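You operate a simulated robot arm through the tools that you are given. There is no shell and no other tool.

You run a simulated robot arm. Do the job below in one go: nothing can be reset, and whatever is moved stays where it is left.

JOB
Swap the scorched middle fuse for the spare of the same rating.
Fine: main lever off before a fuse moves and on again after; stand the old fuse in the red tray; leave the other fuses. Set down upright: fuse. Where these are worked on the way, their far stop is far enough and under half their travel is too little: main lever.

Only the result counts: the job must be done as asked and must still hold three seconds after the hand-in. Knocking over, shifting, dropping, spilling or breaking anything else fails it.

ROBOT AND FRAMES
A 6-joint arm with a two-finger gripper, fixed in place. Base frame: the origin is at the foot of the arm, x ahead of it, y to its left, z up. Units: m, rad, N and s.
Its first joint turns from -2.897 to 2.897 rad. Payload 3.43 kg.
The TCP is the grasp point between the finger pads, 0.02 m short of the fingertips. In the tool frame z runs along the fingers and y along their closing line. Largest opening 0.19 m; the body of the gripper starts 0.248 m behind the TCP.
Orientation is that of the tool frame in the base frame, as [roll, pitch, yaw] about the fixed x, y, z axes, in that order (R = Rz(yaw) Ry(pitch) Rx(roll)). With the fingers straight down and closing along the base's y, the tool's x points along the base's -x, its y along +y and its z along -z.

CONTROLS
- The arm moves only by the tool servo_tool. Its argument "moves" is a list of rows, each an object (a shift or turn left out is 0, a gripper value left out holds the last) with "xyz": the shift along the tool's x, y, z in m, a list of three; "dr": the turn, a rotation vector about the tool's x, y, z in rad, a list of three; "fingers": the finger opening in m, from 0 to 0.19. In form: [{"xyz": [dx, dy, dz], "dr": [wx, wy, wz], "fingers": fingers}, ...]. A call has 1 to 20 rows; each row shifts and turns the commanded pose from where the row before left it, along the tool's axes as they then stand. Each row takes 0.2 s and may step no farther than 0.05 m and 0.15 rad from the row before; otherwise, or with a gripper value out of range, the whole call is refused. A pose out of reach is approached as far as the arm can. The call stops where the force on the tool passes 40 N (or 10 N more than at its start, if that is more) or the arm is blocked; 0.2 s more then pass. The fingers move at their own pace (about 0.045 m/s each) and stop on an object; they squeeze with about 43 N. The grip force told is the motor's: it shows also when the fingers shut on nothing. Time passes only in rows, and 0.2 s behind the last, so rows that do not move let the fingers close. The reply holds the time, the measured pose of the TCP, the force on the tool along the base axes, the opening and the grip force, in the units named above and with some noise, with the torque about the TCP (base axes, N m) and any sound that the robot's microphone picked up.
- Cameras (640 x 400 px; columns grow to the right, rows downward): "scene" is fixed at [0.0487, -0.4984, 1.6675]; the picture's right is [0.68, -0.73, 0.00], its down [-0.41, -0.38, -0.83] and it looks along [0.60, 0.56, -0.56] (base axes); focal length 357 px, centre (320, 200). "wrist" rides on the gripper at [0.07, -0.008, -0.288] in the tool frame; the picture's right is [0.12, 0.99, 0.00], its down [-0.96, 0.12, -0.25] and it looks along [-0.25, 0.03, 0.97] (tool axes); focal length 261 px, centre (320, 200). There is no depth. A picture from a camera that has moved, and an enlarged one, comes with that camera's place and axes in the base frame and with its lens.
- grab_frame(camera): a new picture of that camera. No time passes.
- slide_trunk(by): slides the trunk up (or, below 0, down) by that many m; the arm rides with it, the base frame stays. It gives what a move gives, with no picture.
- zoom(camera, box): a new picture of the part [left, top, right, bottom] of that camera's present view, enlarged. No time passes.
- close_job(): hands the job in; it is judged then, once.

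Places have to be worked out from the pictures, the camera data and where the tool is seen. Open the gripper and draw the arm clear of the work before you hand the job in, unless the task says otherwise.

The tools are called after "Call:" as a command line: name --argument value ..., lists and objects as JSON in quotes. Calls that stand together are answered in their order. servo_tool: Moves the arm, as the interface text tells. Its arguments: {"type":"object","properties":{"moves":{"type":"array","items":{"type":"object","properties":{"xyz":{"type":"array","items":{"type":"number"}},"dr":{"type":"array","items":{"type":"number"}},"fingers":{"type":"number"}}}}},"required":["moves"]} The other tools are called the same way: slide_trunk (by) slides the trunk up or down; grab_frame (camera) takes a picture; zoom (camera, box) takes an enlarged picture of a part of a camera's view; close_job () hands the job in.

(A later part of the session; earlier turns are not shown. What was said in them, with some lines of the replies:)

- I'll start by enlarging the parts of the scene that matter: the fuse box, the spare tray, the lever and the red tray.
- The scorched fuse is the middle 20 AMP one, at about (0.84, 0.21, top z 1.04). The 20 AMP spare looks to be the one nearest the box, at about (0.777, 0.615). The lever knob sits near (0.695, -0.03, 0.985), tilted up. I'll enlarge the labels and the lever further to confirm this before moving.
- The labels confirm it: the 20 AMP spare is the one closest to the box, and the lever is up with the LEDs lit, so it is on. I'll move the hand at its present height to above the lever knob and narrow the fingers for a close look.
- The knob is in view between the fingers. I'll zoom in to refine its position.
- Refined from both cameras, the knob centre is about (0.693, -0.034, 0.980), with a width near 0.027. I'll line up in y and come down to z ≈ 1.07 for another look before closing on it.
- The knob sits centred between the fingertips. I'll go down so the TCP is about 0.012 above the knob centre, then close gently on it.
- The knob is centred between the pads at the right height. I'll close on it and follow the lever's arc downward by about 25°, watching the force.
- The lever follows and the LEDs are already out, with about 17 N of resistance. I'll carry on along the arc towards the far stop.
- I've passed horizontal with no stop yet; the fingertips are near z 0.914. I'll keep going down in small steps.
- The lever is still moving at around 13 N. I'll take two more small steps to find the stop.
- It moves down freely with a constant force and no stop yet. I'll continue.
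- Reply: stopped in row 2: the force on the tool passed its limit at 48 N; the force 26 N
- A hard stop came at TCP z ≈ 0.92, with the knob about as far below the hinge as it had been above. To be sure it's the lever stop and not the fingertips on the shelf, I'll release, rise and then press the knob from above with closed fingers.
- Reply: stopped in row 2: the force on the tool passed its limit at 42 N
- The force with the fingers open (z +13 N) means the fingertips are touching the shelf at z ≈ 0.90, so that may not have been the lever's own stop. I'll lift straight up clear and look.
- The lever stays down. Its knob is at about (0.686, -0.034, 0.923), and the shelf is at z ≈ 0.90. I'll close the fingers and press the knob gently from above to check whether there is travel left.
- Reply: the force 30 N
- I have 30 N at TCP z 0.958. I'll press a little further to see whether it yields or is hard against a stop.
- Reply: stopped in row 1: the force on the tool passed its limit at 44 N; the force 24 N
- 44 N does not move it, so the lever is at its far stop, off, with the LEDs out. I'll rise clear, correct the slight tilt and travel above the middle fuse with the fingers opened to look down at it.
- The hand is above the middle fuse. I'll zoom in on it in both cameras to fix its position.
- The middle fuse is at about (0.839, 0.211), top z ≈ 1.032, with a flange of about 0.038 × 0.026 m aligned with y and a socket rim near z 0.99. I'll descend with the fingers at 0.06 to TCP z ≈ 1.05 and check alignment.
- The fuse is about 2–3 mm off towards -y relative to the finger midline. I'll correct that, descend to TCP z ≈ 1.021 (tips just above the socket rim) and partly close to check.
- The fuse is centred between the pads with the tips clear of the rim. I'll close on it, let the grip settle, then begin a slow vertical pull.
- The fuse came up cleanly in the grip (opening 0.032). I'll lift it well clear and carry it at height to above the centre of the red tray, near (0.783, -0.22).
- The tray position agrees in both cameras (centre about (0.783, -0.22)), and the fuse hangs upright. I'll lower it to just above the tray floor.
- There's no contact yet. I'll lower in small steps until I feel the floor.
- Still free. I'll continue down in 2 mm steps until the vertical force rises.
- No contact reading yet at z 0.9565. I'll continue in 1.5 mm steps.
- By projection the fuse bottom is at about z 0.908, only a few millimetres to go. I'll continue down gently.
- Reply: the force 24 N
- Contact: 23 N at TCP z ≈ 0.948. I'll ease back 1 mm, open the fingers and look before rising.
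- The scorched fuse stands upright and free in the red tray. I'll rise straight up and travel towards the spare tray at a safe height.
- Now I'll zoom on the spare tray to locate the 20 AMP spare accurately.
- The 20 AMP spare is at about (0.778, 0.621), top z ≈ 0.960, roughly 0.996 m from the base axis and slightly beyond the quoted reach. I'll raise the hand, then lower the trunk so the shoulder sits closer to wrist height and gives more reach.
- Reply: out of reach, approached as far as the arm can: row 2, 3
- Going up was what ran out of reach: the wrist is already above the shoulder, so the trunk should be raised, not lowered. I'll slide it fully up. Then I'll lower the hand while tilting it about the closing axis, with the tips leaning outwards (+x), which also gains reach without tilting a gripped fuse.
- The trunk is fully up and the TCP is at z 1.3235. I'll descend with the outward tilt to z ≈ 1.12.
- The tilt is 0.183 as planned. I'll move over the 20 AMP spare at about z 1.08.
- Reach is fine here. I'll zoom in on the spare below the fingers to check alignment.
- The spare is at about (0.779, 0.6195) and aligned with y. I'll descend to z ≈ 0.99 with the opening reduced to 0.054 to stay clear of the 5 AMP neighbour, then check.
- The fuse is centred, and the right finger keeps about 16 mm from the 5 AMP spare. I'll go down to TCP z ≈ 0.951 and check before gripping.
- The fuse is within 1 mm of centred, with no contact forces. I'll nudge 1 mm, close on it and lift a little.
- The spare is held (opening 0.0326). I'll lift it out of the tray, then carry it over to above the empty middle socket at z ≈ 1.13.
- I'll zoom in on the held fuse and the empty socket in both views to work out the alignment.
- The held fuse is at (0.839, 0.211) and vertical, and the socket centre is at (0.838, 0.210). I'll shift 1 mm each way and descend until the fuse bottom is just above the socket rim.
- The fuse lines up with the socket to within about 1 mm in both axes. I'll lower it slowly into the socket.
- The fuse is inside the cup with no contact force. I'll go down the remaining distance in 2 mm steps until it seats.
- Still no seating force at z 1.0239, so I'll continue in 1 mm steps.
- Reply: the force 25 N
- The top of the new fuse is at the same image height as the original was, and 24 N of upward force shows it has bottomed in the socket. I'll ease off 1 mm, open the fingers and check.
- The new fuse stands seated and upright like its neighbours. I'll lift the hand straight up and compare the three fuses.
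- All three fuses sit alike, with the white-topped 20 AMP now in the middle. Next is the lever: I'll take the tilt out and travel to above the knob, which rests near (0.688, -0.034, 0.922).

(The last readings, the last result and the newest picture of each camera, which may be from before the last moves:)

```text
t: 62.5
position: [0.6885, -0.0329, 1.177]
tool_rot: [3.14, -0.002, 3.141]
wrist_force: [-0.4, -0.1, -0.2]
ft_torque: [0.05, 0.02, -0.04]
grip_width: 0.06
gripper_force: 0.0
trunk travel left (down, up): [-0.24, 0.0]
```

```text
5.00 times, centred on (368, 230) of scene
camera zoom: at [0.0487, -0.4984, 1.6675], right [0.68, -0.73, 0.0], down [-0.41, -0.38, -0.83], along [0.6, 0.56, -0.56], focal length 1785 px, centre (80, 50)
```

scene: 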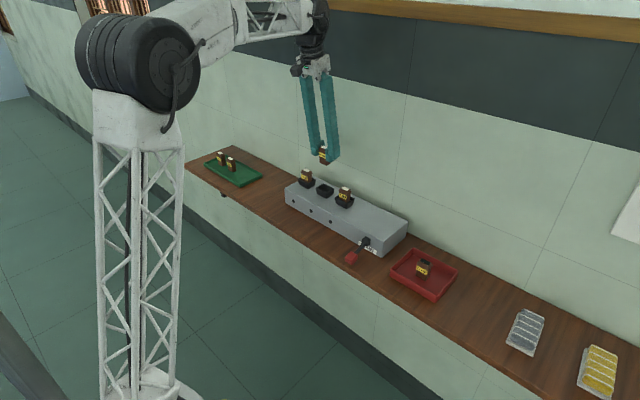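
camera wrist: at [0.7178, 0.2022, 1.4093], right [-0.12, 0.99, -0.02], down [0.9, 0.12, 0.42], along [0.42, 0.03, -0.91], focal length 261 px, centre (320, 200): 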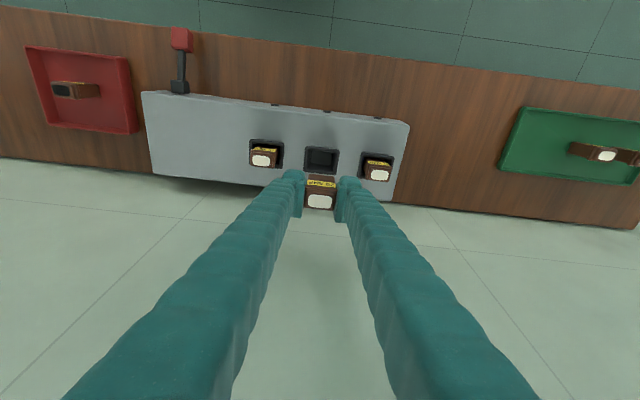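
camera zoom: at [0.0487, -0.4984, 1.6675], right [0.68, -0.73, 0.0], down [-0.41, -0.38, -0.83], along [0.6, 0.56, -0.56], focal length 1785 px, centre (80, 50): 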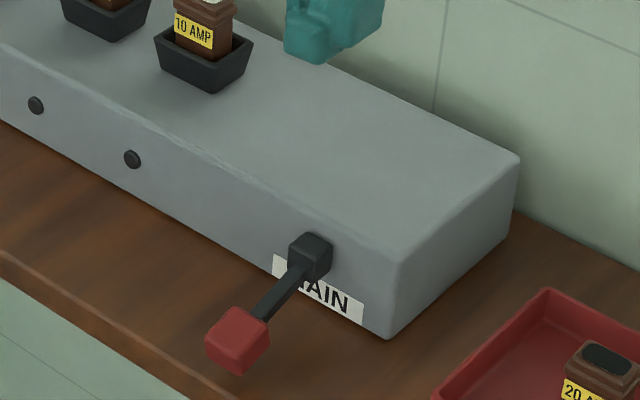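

The knob is at about (0.685, -0.0345, 0.924). I'll correct by 2 mm and come down around it with the fingers open, pausing just above the final height.

Call:
servo_tool --moves '[{"xyz": [0.002, -0.0015, 0.045], "dr": [0, -0.002, 0]}, {"xyz": [0, 0, 0.045]}, {"xyz": [0, 0, 0.045]}, {"xyz": [0, 0, 0.045]}, {"xyz": [0, 0, 0.04]}, {}, {}]'

Call:
zoom --camera "wrist" --box '[240, 130, 400, 230]'

Call:
zoom --camera "scene" --box '[304, 190, 432, 270]'

```text
t: 64.1
position: [0.689, -0.0362, 0.9581]
tool_rot: [3.14, -0.001, -3.141]
wrist_force: [-0.8, -0.5, -0.7]
ft_torque: [-0.01, -0.01, -0.02]
grip_width: 0.0603
gripper_force: 0.0
trunk travel left (down, up): [-0.24, 0.0]
```

```text
4.00 times, centred on (320, 180) of wrist
camera zoom: at [0.6182, -0.0441, 1.2432], right [-0.12, 0.99, 0.0], down [0.96, 0.12, 0.25], along [0.25, 0.03, -0.97], focal length 1043 px, centre (320, 280)
```

zoom: 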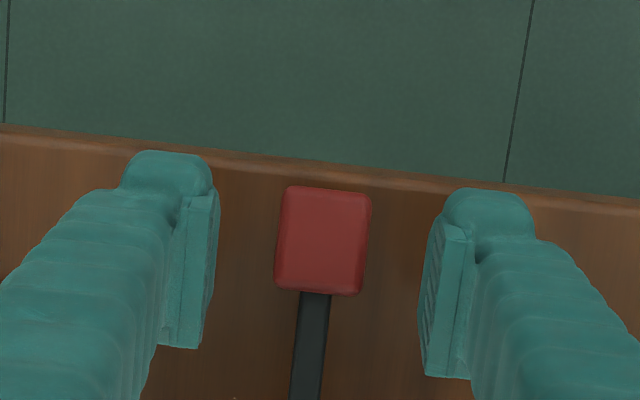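

```text
5.00 times, centred on (368, 230) of scene
camera zoom: at [0.0487, -0.4984, 1.6675], right [0.68, -0.73, 0.0], down [-0.41, -0.38, -0.83], along [0.6, 0.56, -0.56], focal length 1785 px, centre (80, 50)
```

zoom: 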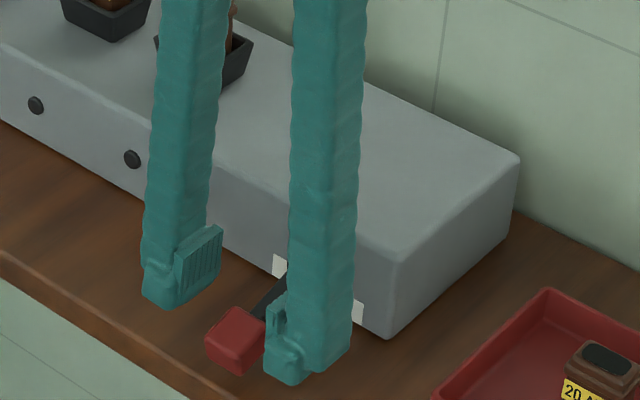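

Centred. I'll go down to TCP z ≈ 0.928 (tips about 8 mm above the shelf) and close on the knob.

Call:
servo_tool --moves '[{"xyz": [0.001, 0.0005, 0.015]}, {"xyz": [0, 0, 0.015]}, {}, {"fingers": 0.035}, {}, {"fingers": 0.015}, {}, {}]'

Call:
zoom --camera "wrist" --box '[240, 130, 400, 230]'

Call:
zoom --camera "scene" --box '[304, 190, 432, 270]'

```text
t: 65.9
position: [0.6857, -0.0346, 0.9283]
tool_rot: [3.14, 0.0, -3.14]
wrist_force: [-0.5, 0.2, -1.1]
ft_torque: [0.02, 0.09, -0.07]
grip_width: 0.0268
gripper_force: 45.4
trunk travel left (down, up): [-0.24, 0.0]
```

```text
4.00 times, centred on (320, 180) of wrist
camera zoom: at [0.6159, -0.0438, 1.2136], right [-0.12, 0.99, 0.0], down [0.96, 0.12, 0.25], along [0.25, 0.03, -0.97], focal length 1043 px, centre (320, 280)
```

zoom: 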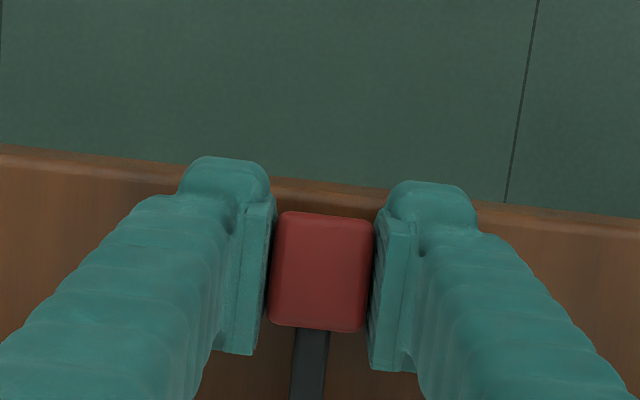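

```text
5.00 times, centred on (368, 230) of scene
camera zoom: at [0.0487, -0.4984, 1.6675], right [0.68, -0.73, 0.0], down [-0.41, -0.38, -0.83], along [0.6, 0.56, -0.56], focal length 1785 px, centre (80, 50)
```

zoom: 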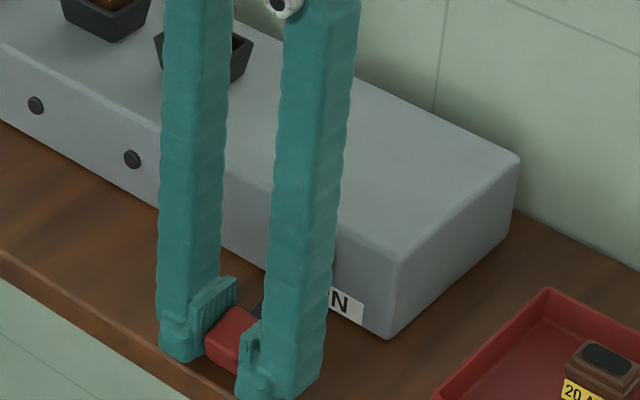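

Gripped at the down stop (width 0.0268). I'll lift along the arc, first about 30 mm.

Call:
servo_tool --moves '[{"xyz": [0.0014, 0, -0.0074]}, {"xyz": [0.001, 0, -0.0076]}, {"xyz": [0.0004, 0, -0.0076]}, {"xyz": [-0.0004, 0, -0.0076]}]'

Call:
zoom --camera "wrist" --box '[240, 130, 400, 230]'

Call:
zoom --camera "scene" --box '[272, 180, 432, 280]'

```text
t: 66.9
position: [0.6816, -0.0346, 0.9577]
tool_rot: [3.139, -0.002, -3.14]
wrist_force: [-5.4, 4.5, -16.5]
ft_torque: [0.04, 1.3, -0.02]
grip_width: 0.0271
gripper_force: 44.6
trunk travel left (down, up): [-0.24, 0.0]
```

```text
4.00 times, centred on (320, 180) of wrist
camera zoom: at [0.6122, -0.0438, 1.2436], right [-0.12, 0.99, 0.0], down [0.96, 0.12, 0.25], along [0.24, 0.03, -0.97], focal length 1043 px, centre (320, 280)
```

zoom: 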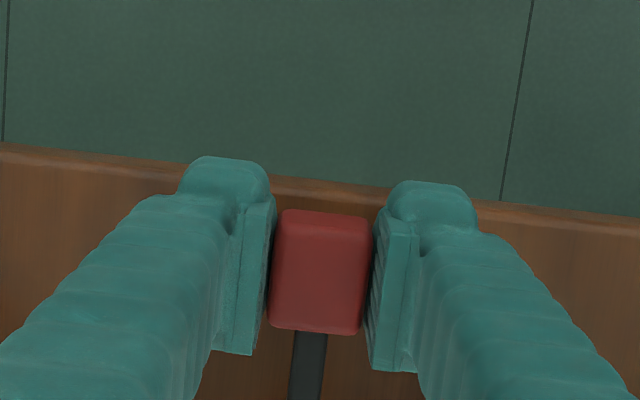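

```text
4.00 times, centred on (352, 230) of scene
camera zoom: at [0.0487, -0.4984, 1.6675], right [0.68, -0.73, 0.0], down [-0.41, -0.38, -0.83], along [0.6, 0.56, -0.56], focal length 1428 px, centre (192, 80)
```

zoom: 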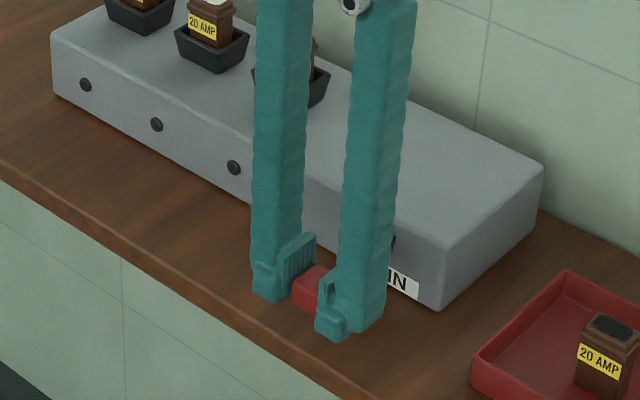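

The knob follows with about 16 N. I'll continue the upper half of the arc.

Call:
servo_tool --moves '[{"xyz": [-0.0015, 0, -0.0075]}, {"xyz": [-0.0018, 0, -0.0074]}, {"xyz": [-0.0022, 0, -0.006]}, {}]'

Call:
zoom --camera "wrist" --box '[240, 130, 400, 230]'

Call:
zoom --camera "scene" --box '[272, 180, 432, 280]'

```text
t: 67.9
position: [0.688, -0.0347, 0.9792]
tool_rot: [3.139, 0.0, -3.139]
wrist_force: [-12.5, -4.3, -11.0]
ft_torque: [-0.08, 1.2, 0.06]
grip_width: 0.027
gripper_force: 45.1
trunk travel left (down, up): [-0.24, 0.0]
```

```text
4.00 times, centred on (320, 180) of wrist
camera zoom: at [0.6179, -0.0436, 1.2654], right [-0.12, 0.99, 0.0], down [0.96, 0.11, 0.25], along [0.25, 0.03, -0.97], focal length 1043 px, centre (320, 280)
```

zoom: 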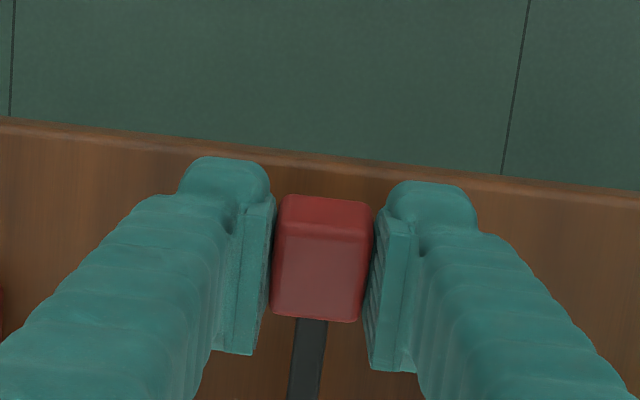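

```text
4.00 times, centred on (352, 230) of scene
camera zoom: at [0.0487, -0.4984, 1.6675], right [0.68, -0.73, 0.0], down [-0.41, -0.38, -0.83], along [0.6, 0.56, -0.56], focal length 1428 px, centre (192, 80)
```

zoom: 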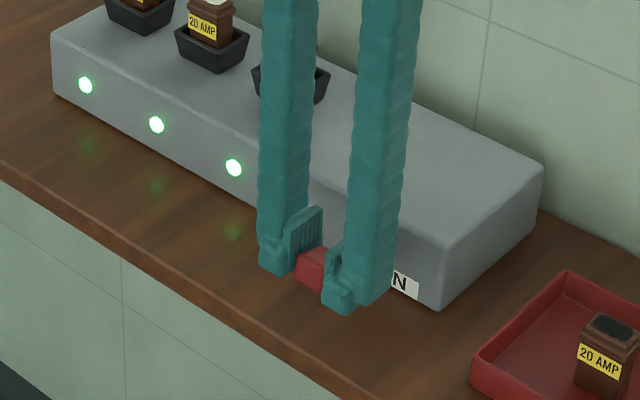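

All three LEDs are lit, including the middle one. The x-force shows I'm drifting slightly inward, so I'll ease outward and keep lifting in small steps to the upper stop.

Call:
servo_tool --moves '[{"xyz": [0.0015, 0, -0.003]}, {"xyz": [-0.0005, 0, -0.003]}, {"xyz": [-0.001, 0, -0.003]}, {}]'

Call:
zoom --camera "wrist" --box '[240, 130, 400, 230]'

Call:
zoom --camera "scene" --box '[304, 190, 432, 270]'

```text
t: 68.9
position: [0.69, -0.0351, 0.9873]
tool_rot: [3.141, 0.003, 3.141]
wrist_force: [20.5, -9.2, -22.2]
ft_torque: [-0.08, 0.73, 0.02]
grip_width: 0.027
gripper_force: 45.0
trunk travel left (down, up): [-0.24, 0.0]
```

```text
4.00 times, centred on (320, 180) of wrist
camera zoom: at [0.6198, -0.0437, 1.2737], right [-0.12, 0.99, 0.0], down [0.96, 0.12, 0.25], along [0.25, 0.03, -0.97], focal length 1043 px, centre (320, 280)
```

zoom: 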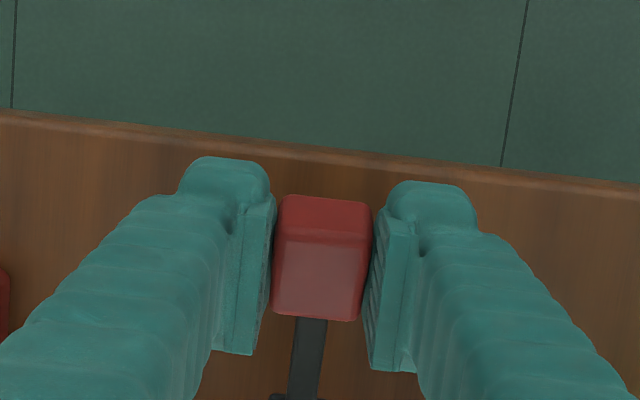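

```text
5.00 times, centred on (368, 230) of scene
camera zoom: at [0.0487, -0.4984, 1.6675], right [0.68, -0.73, 0.0], down [-0.41, -0.38, -0.83], along [0.6, 0.56, -0.56], focal length 1785 px, centre (80, 50)
```

zoom: 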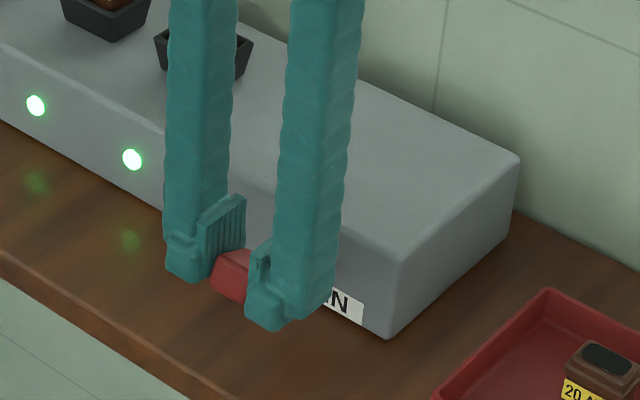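

The knob is back at about its original height (z ≈ 0.983), with force rising to around 30 N, so it's near its stop. I'll do one more small push to confirm.

Call:
servo_tool --moves '[{"xyz": [-0.001, 0, -0.002]}, {"xyz": [-0.001, 0, -0.002]}, {}]'

Call:
zoom --camera "wrist" --box '[240, 130, 400, 230]'

```text
t: 69.7
position: [0.6917, -0.035, 0.9918]
tool_rot: [3.141, 0.001, 3.141]
wrist_force: [9.9, -9.8, -21.1]
ft_torque: [-0.05, 1.01, 0.02]
grip_width: 0.0271
gripper_force: 45.3
trunk travel left (down, up): [-0.24, 0.0]
```

```text
4.00 times, centred on (320, 180) of wrist
camera zoom: at [0.621, -0.0438, 1.2781], right [-0.12, 0.99, 0.0], down [0.96, 0.12, 0.25], along [0.24, 0.03, -0.97], focal length 1043 px, centre (320, 280)
```

zoom: 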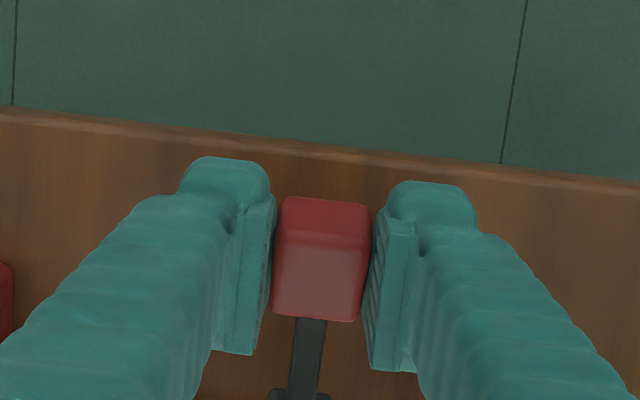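

Call:
servo_tool --moves '[{"xyz": [-0.001, 0, -0.002]}, {"xyz": [-0.001, 0, -0.002]}, {"xyz": [-0.001, 0, -0.002]}, {}]'

Call:
zoom --camera "wrist" --box '[240, 130, 400, 230]'

Call:
zoom --camera "scene" --box '[304, 190, 432, 270]'

```text
t: 70.7
position: [0.6923, -0.0342, 0.9975]
tool_rot: [3.139, 0.0, 3.141]
wrist_force: [-1.1, -11.1, -17.3]
ft_torque: [-0.08, 1.24, 0.04]
grip_width: 0.0269
gripper_force: 44.6
trunk travel left (down, up): [-0.24, 0.0]
```

```text
4.00 times, centred on (320, 180) of wrist
camera zoom: at [0.6233, -0.0437, 1.2843], right [-0.12, 0.99, 0.0], down [0.96, 0.12, 0.25], along [0.25, 0.03, -0.97], focal length 1043 px, centre (320, 280)
```

zoom: 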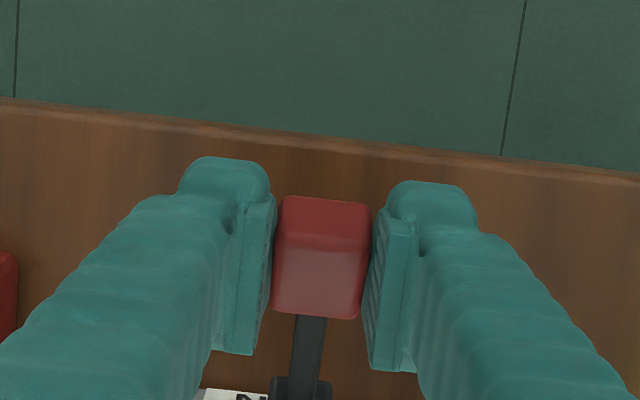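

```text
5.00 times, centred on (368, 230) of scene
camera zoom: at [0.0487, -0.4984, 1.6675], right [0.68, -0.73, 0.0], down [-0.41, -0.38, -0.83], along [0.6, 0.56, -0.56], focal length 1785 px, centre (80, 50)
```

zoom: 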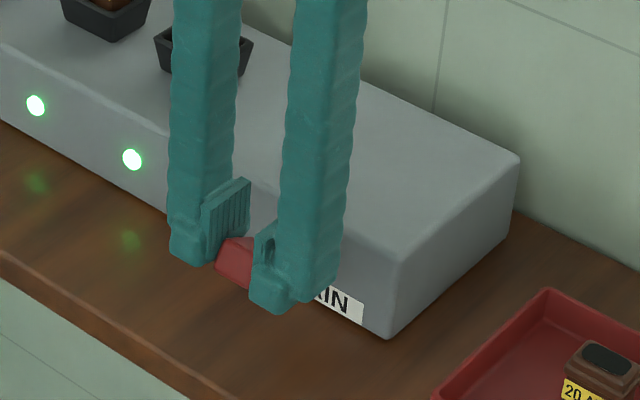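

The lever is essentially at its original on-angle and still moving slightly. I'll continue in small steps until it hits the hard stop.

Call:
servo_tool --moves '[{"xyz": [-0.0013, -0.001, -0.002]}, {"xyz": [-0.0013, 0, -0.002]}, {"xyz": [-0.0013, 0, -0.002]}, {}]'

Call:
zoom --camera "wrist" --box '[240, 130, 400, 230]'

Call:
zoom --camera "scene" --box '[304, 190, 432, 270]'

```text
t: 71.4
position: [0.6946, -0.035, 1.0004]
tool_rot: [3.139, -0.005, -3.141]
wrist_force: [2.0, -5.3, -18.8]
ft_torque: [-0.08, -0.95, -0.03]
grip_width: 0.0268
gripper_force: 44.9
trunk travel left (down, up): [-0.24, 0.0]
stopped in row 3: the force on the tool passed its limit at 41 N (the readings are from after the stop); the commanded pose is now the measured one
```

```text
4.00 times, centred on (320, 180) of wrist
camera zoom: at [0.6257, -0.0437, 1.2867], right [-0.12, 0.99, 0.0], down [0.96, 0.12, 0.24], along [0.24, 0.03, -0.97], focal length 1043 px, centre (320, 280)
```

zoom: 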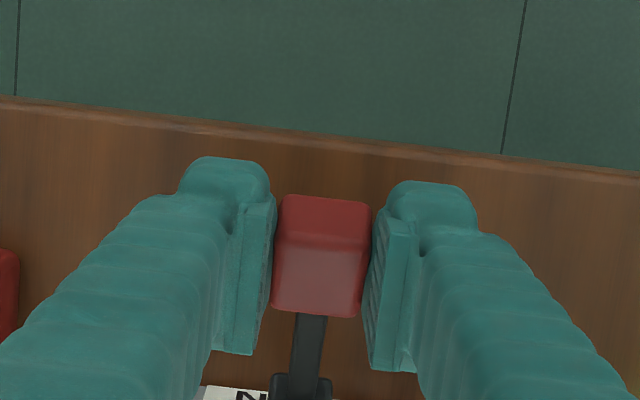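

```text
5.00 times, centred on (368, 230) of scene
camera zoom: at [0.0487, -0.4984, 1.6675], right [0.68, -0.73, 0.0], down [-0.41, -0.38, -0.83], along [0.6, 0.56, -0.56], focal length 1785 px, centre (80, 50)
```

zoom: 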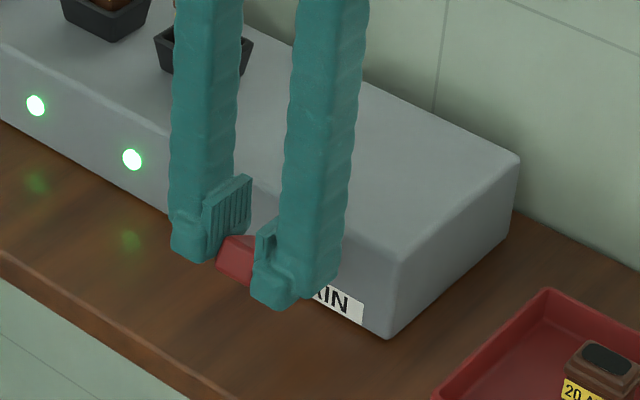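

That's the hard stop (41 N, torque reversed), so the lever is fully on. I'll release it and raise the hand straight up.

Call:
servo_tool --moves '[{"fingers": 0.045}, {}, {"fingers": 0.065}, {}]'

Call:
zoom --camera "wrist" --box '[240, 130, 400, 230]'

```text
t: 72.4
position: [0.6943, -0.0337, 1.0014]
tool_rot: [3.138, -0.004, 3.141]
wrist_force: [-0.1, 0.3, 0.1]
ft_torque: [-0.01, 0.02, -0.01]
grip_width: 0.065
gripper_force: 0.0
trunk travel left (down, up): [-0.24, 0.0]
```

```text
4.00 times, centred on (320, 180) of wrist
camera zoom: at [0.625, -0.0436, 1.2877], right [-0.12, 0.99, 0.0], down [0.96, 0.12, 0.24], along [0.24, 0.03, -0.97], focal length 1043 px, centre (320, 280)
```

zoom: 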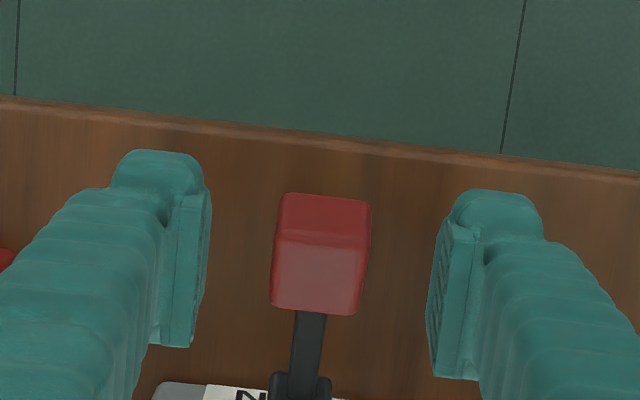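

The lever stays put with the fingers open. I'll rise straight up and back away from the work, then check everything.

Call:
servo_tool --moves '[{"xyz": [0, 0, -0.02], "dr": [0.003, -0.004, 0]}, {"xyz": [0, 0, -0.04]}, {"xyz": [0, 0, -0.045]}, {"xyz": [0, 0, -0.045]}, {"xyz": [0, 0, -0.045]}, {"xyz": [0.04, 0, -0.02], "fingers": 0.1}, {"xyz": [0.045, 0, 0]}, {"xyz": [0.045, 0, 0]}, {"xyz": [0.045, 0, 0]}, {}, {}]'

Call:
grab_frame --camera "scene"

Call:
grab_frame --camera "wrist"

Call:
zoom --camera "scene" --box '[270, 150, 430, 270]'

Call:
zoom --camera "scene" --box '[370, 230, 482, 300]'

Call:
zoom --camera "scene" --box '[170, 130, 290, 205]'

```text
t: 74.8
position: [0.5179, -0.0354, 1.2144]
tool_rot: [-3.14, -0.001, -3.14]
wrist_force: [-0.7, 0.7, -0.3]
ft_torque: [0.02, -0.01, 0.04]
grip_width: 0.0999
gripper_force: 0.0
trunk travel left (down, up): [-0.24, 0.0]
```

```text
taken
```

scene: 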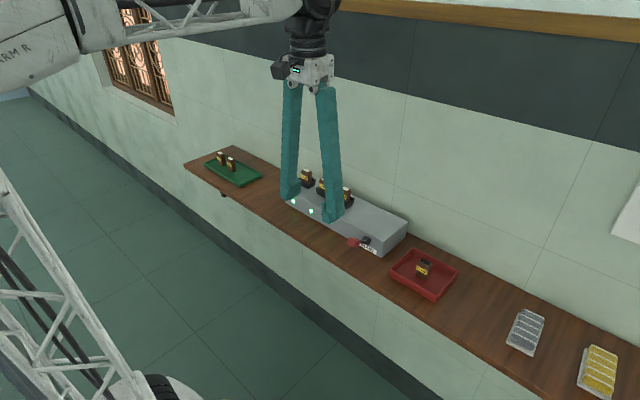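

```text
taken
camera wrist: at [0.4489, -0.043, 1.5018], right [-0.12, 0.99, 0.0], down [0.96, 0.12, 0.25], along [0.25, 0.03, -0.97], focal length 261 px, centre (320, 200)
```

wrist: 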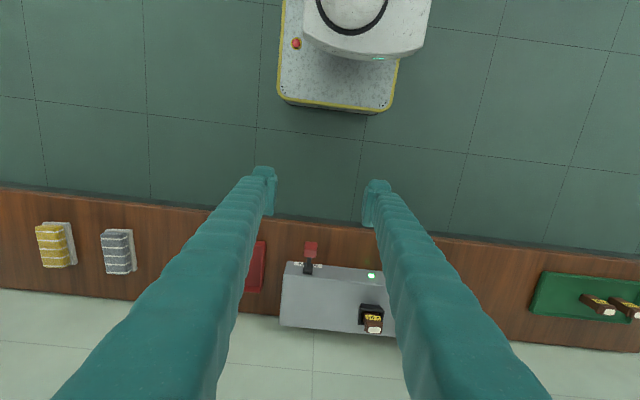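

```text
3.33 times, centred on (350, 210) of scene
camera zoom: at [0.0487, -0.4984, 1.6675], right [0.68, -0.73, 0.0], down [-0.41, -0.38, -0.83], along [0.6, 0.56, -0.56], focal length 1190 px, centre (220, 167)
```

zoom: 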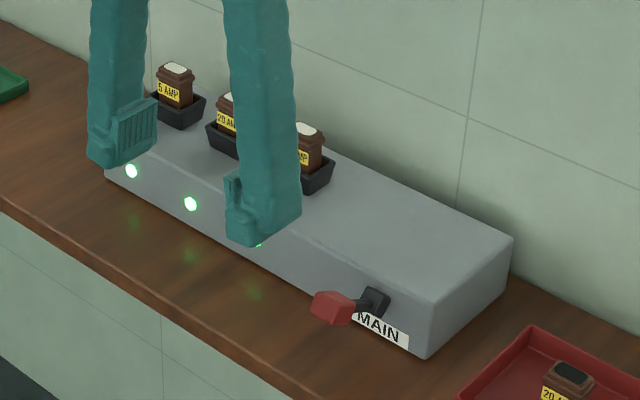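

```text
5.71 times, centred on (426, 265) of scene
camera zoom: at [0.0487, -0.4984, 1.6675], right [0.68, -0.73, 0.0], down [-0.41, -0.38, -0.83], along [0.6, 0.56, -0.56], focal length 2040 px, centre (-286, -171)
```

zoom: 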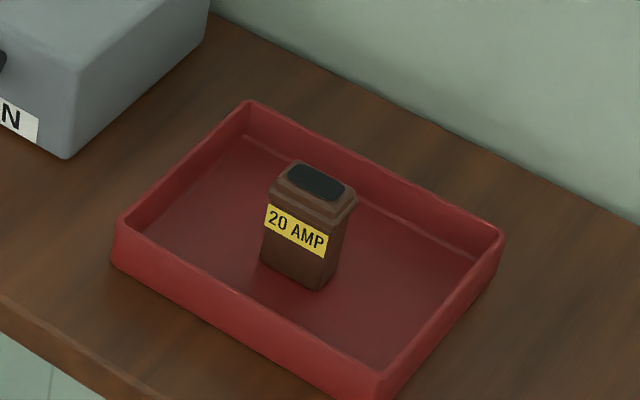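

```text
5.33 times, centred on (230, 168) of scene
camera zoom: at [0.0487, -0.4984, 1.6675], right [0.68, -0.73, 0.0], down [-0.41, -0.38, -0.83], along [0.6, 0.56, -0.56], focal length 1904 px, centre (800, 373)
```

zoom: 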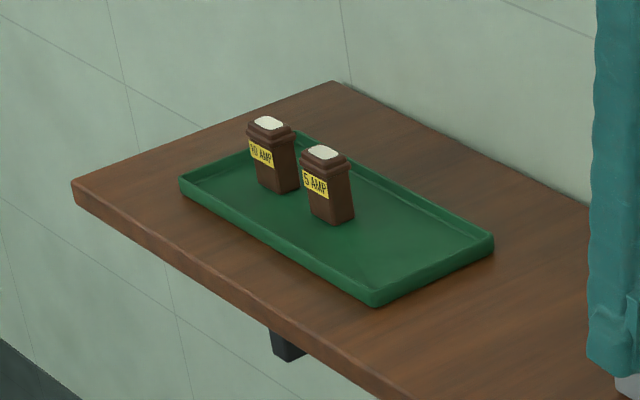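

Everything checks out:
- All three LEDs are lit and the lever is back at its original on position.
- The new 20 AMP fuse is seated upright in the middle socket.
- The scorched fuse stands upright in the red tray.
- The other fuses and both trays haven't moved.

The gripper is open and clear of the work, so I'm handing the job in.

Call:
close_job

```text
The job is handed in.
```

The scorched middle fuse is swapped for the 20 AMP spare, and the job is handed in; no verdict has come back yet.

- **Main lever:** I took it to its far stop (all LEDs out) before touching a fuse. Afterwards I put it back up to its stop, and all three LEDs are lit.
- **New fuse:** the 20 AMP spare is seated upright in the middle socket, at the same height as its neighbours.
- **Old fuse:** it stands upright in the red tray.
- **Everything else:** the other fuses and both trays look unmoved in the final pictures.

The fingertips touched the shelf briefly while I was working the lever down; nothing shifted. The trunk is still at its upper limit, because the spare was slightly beyond the arm's quoted reach. The gripper is open and clear of the work.
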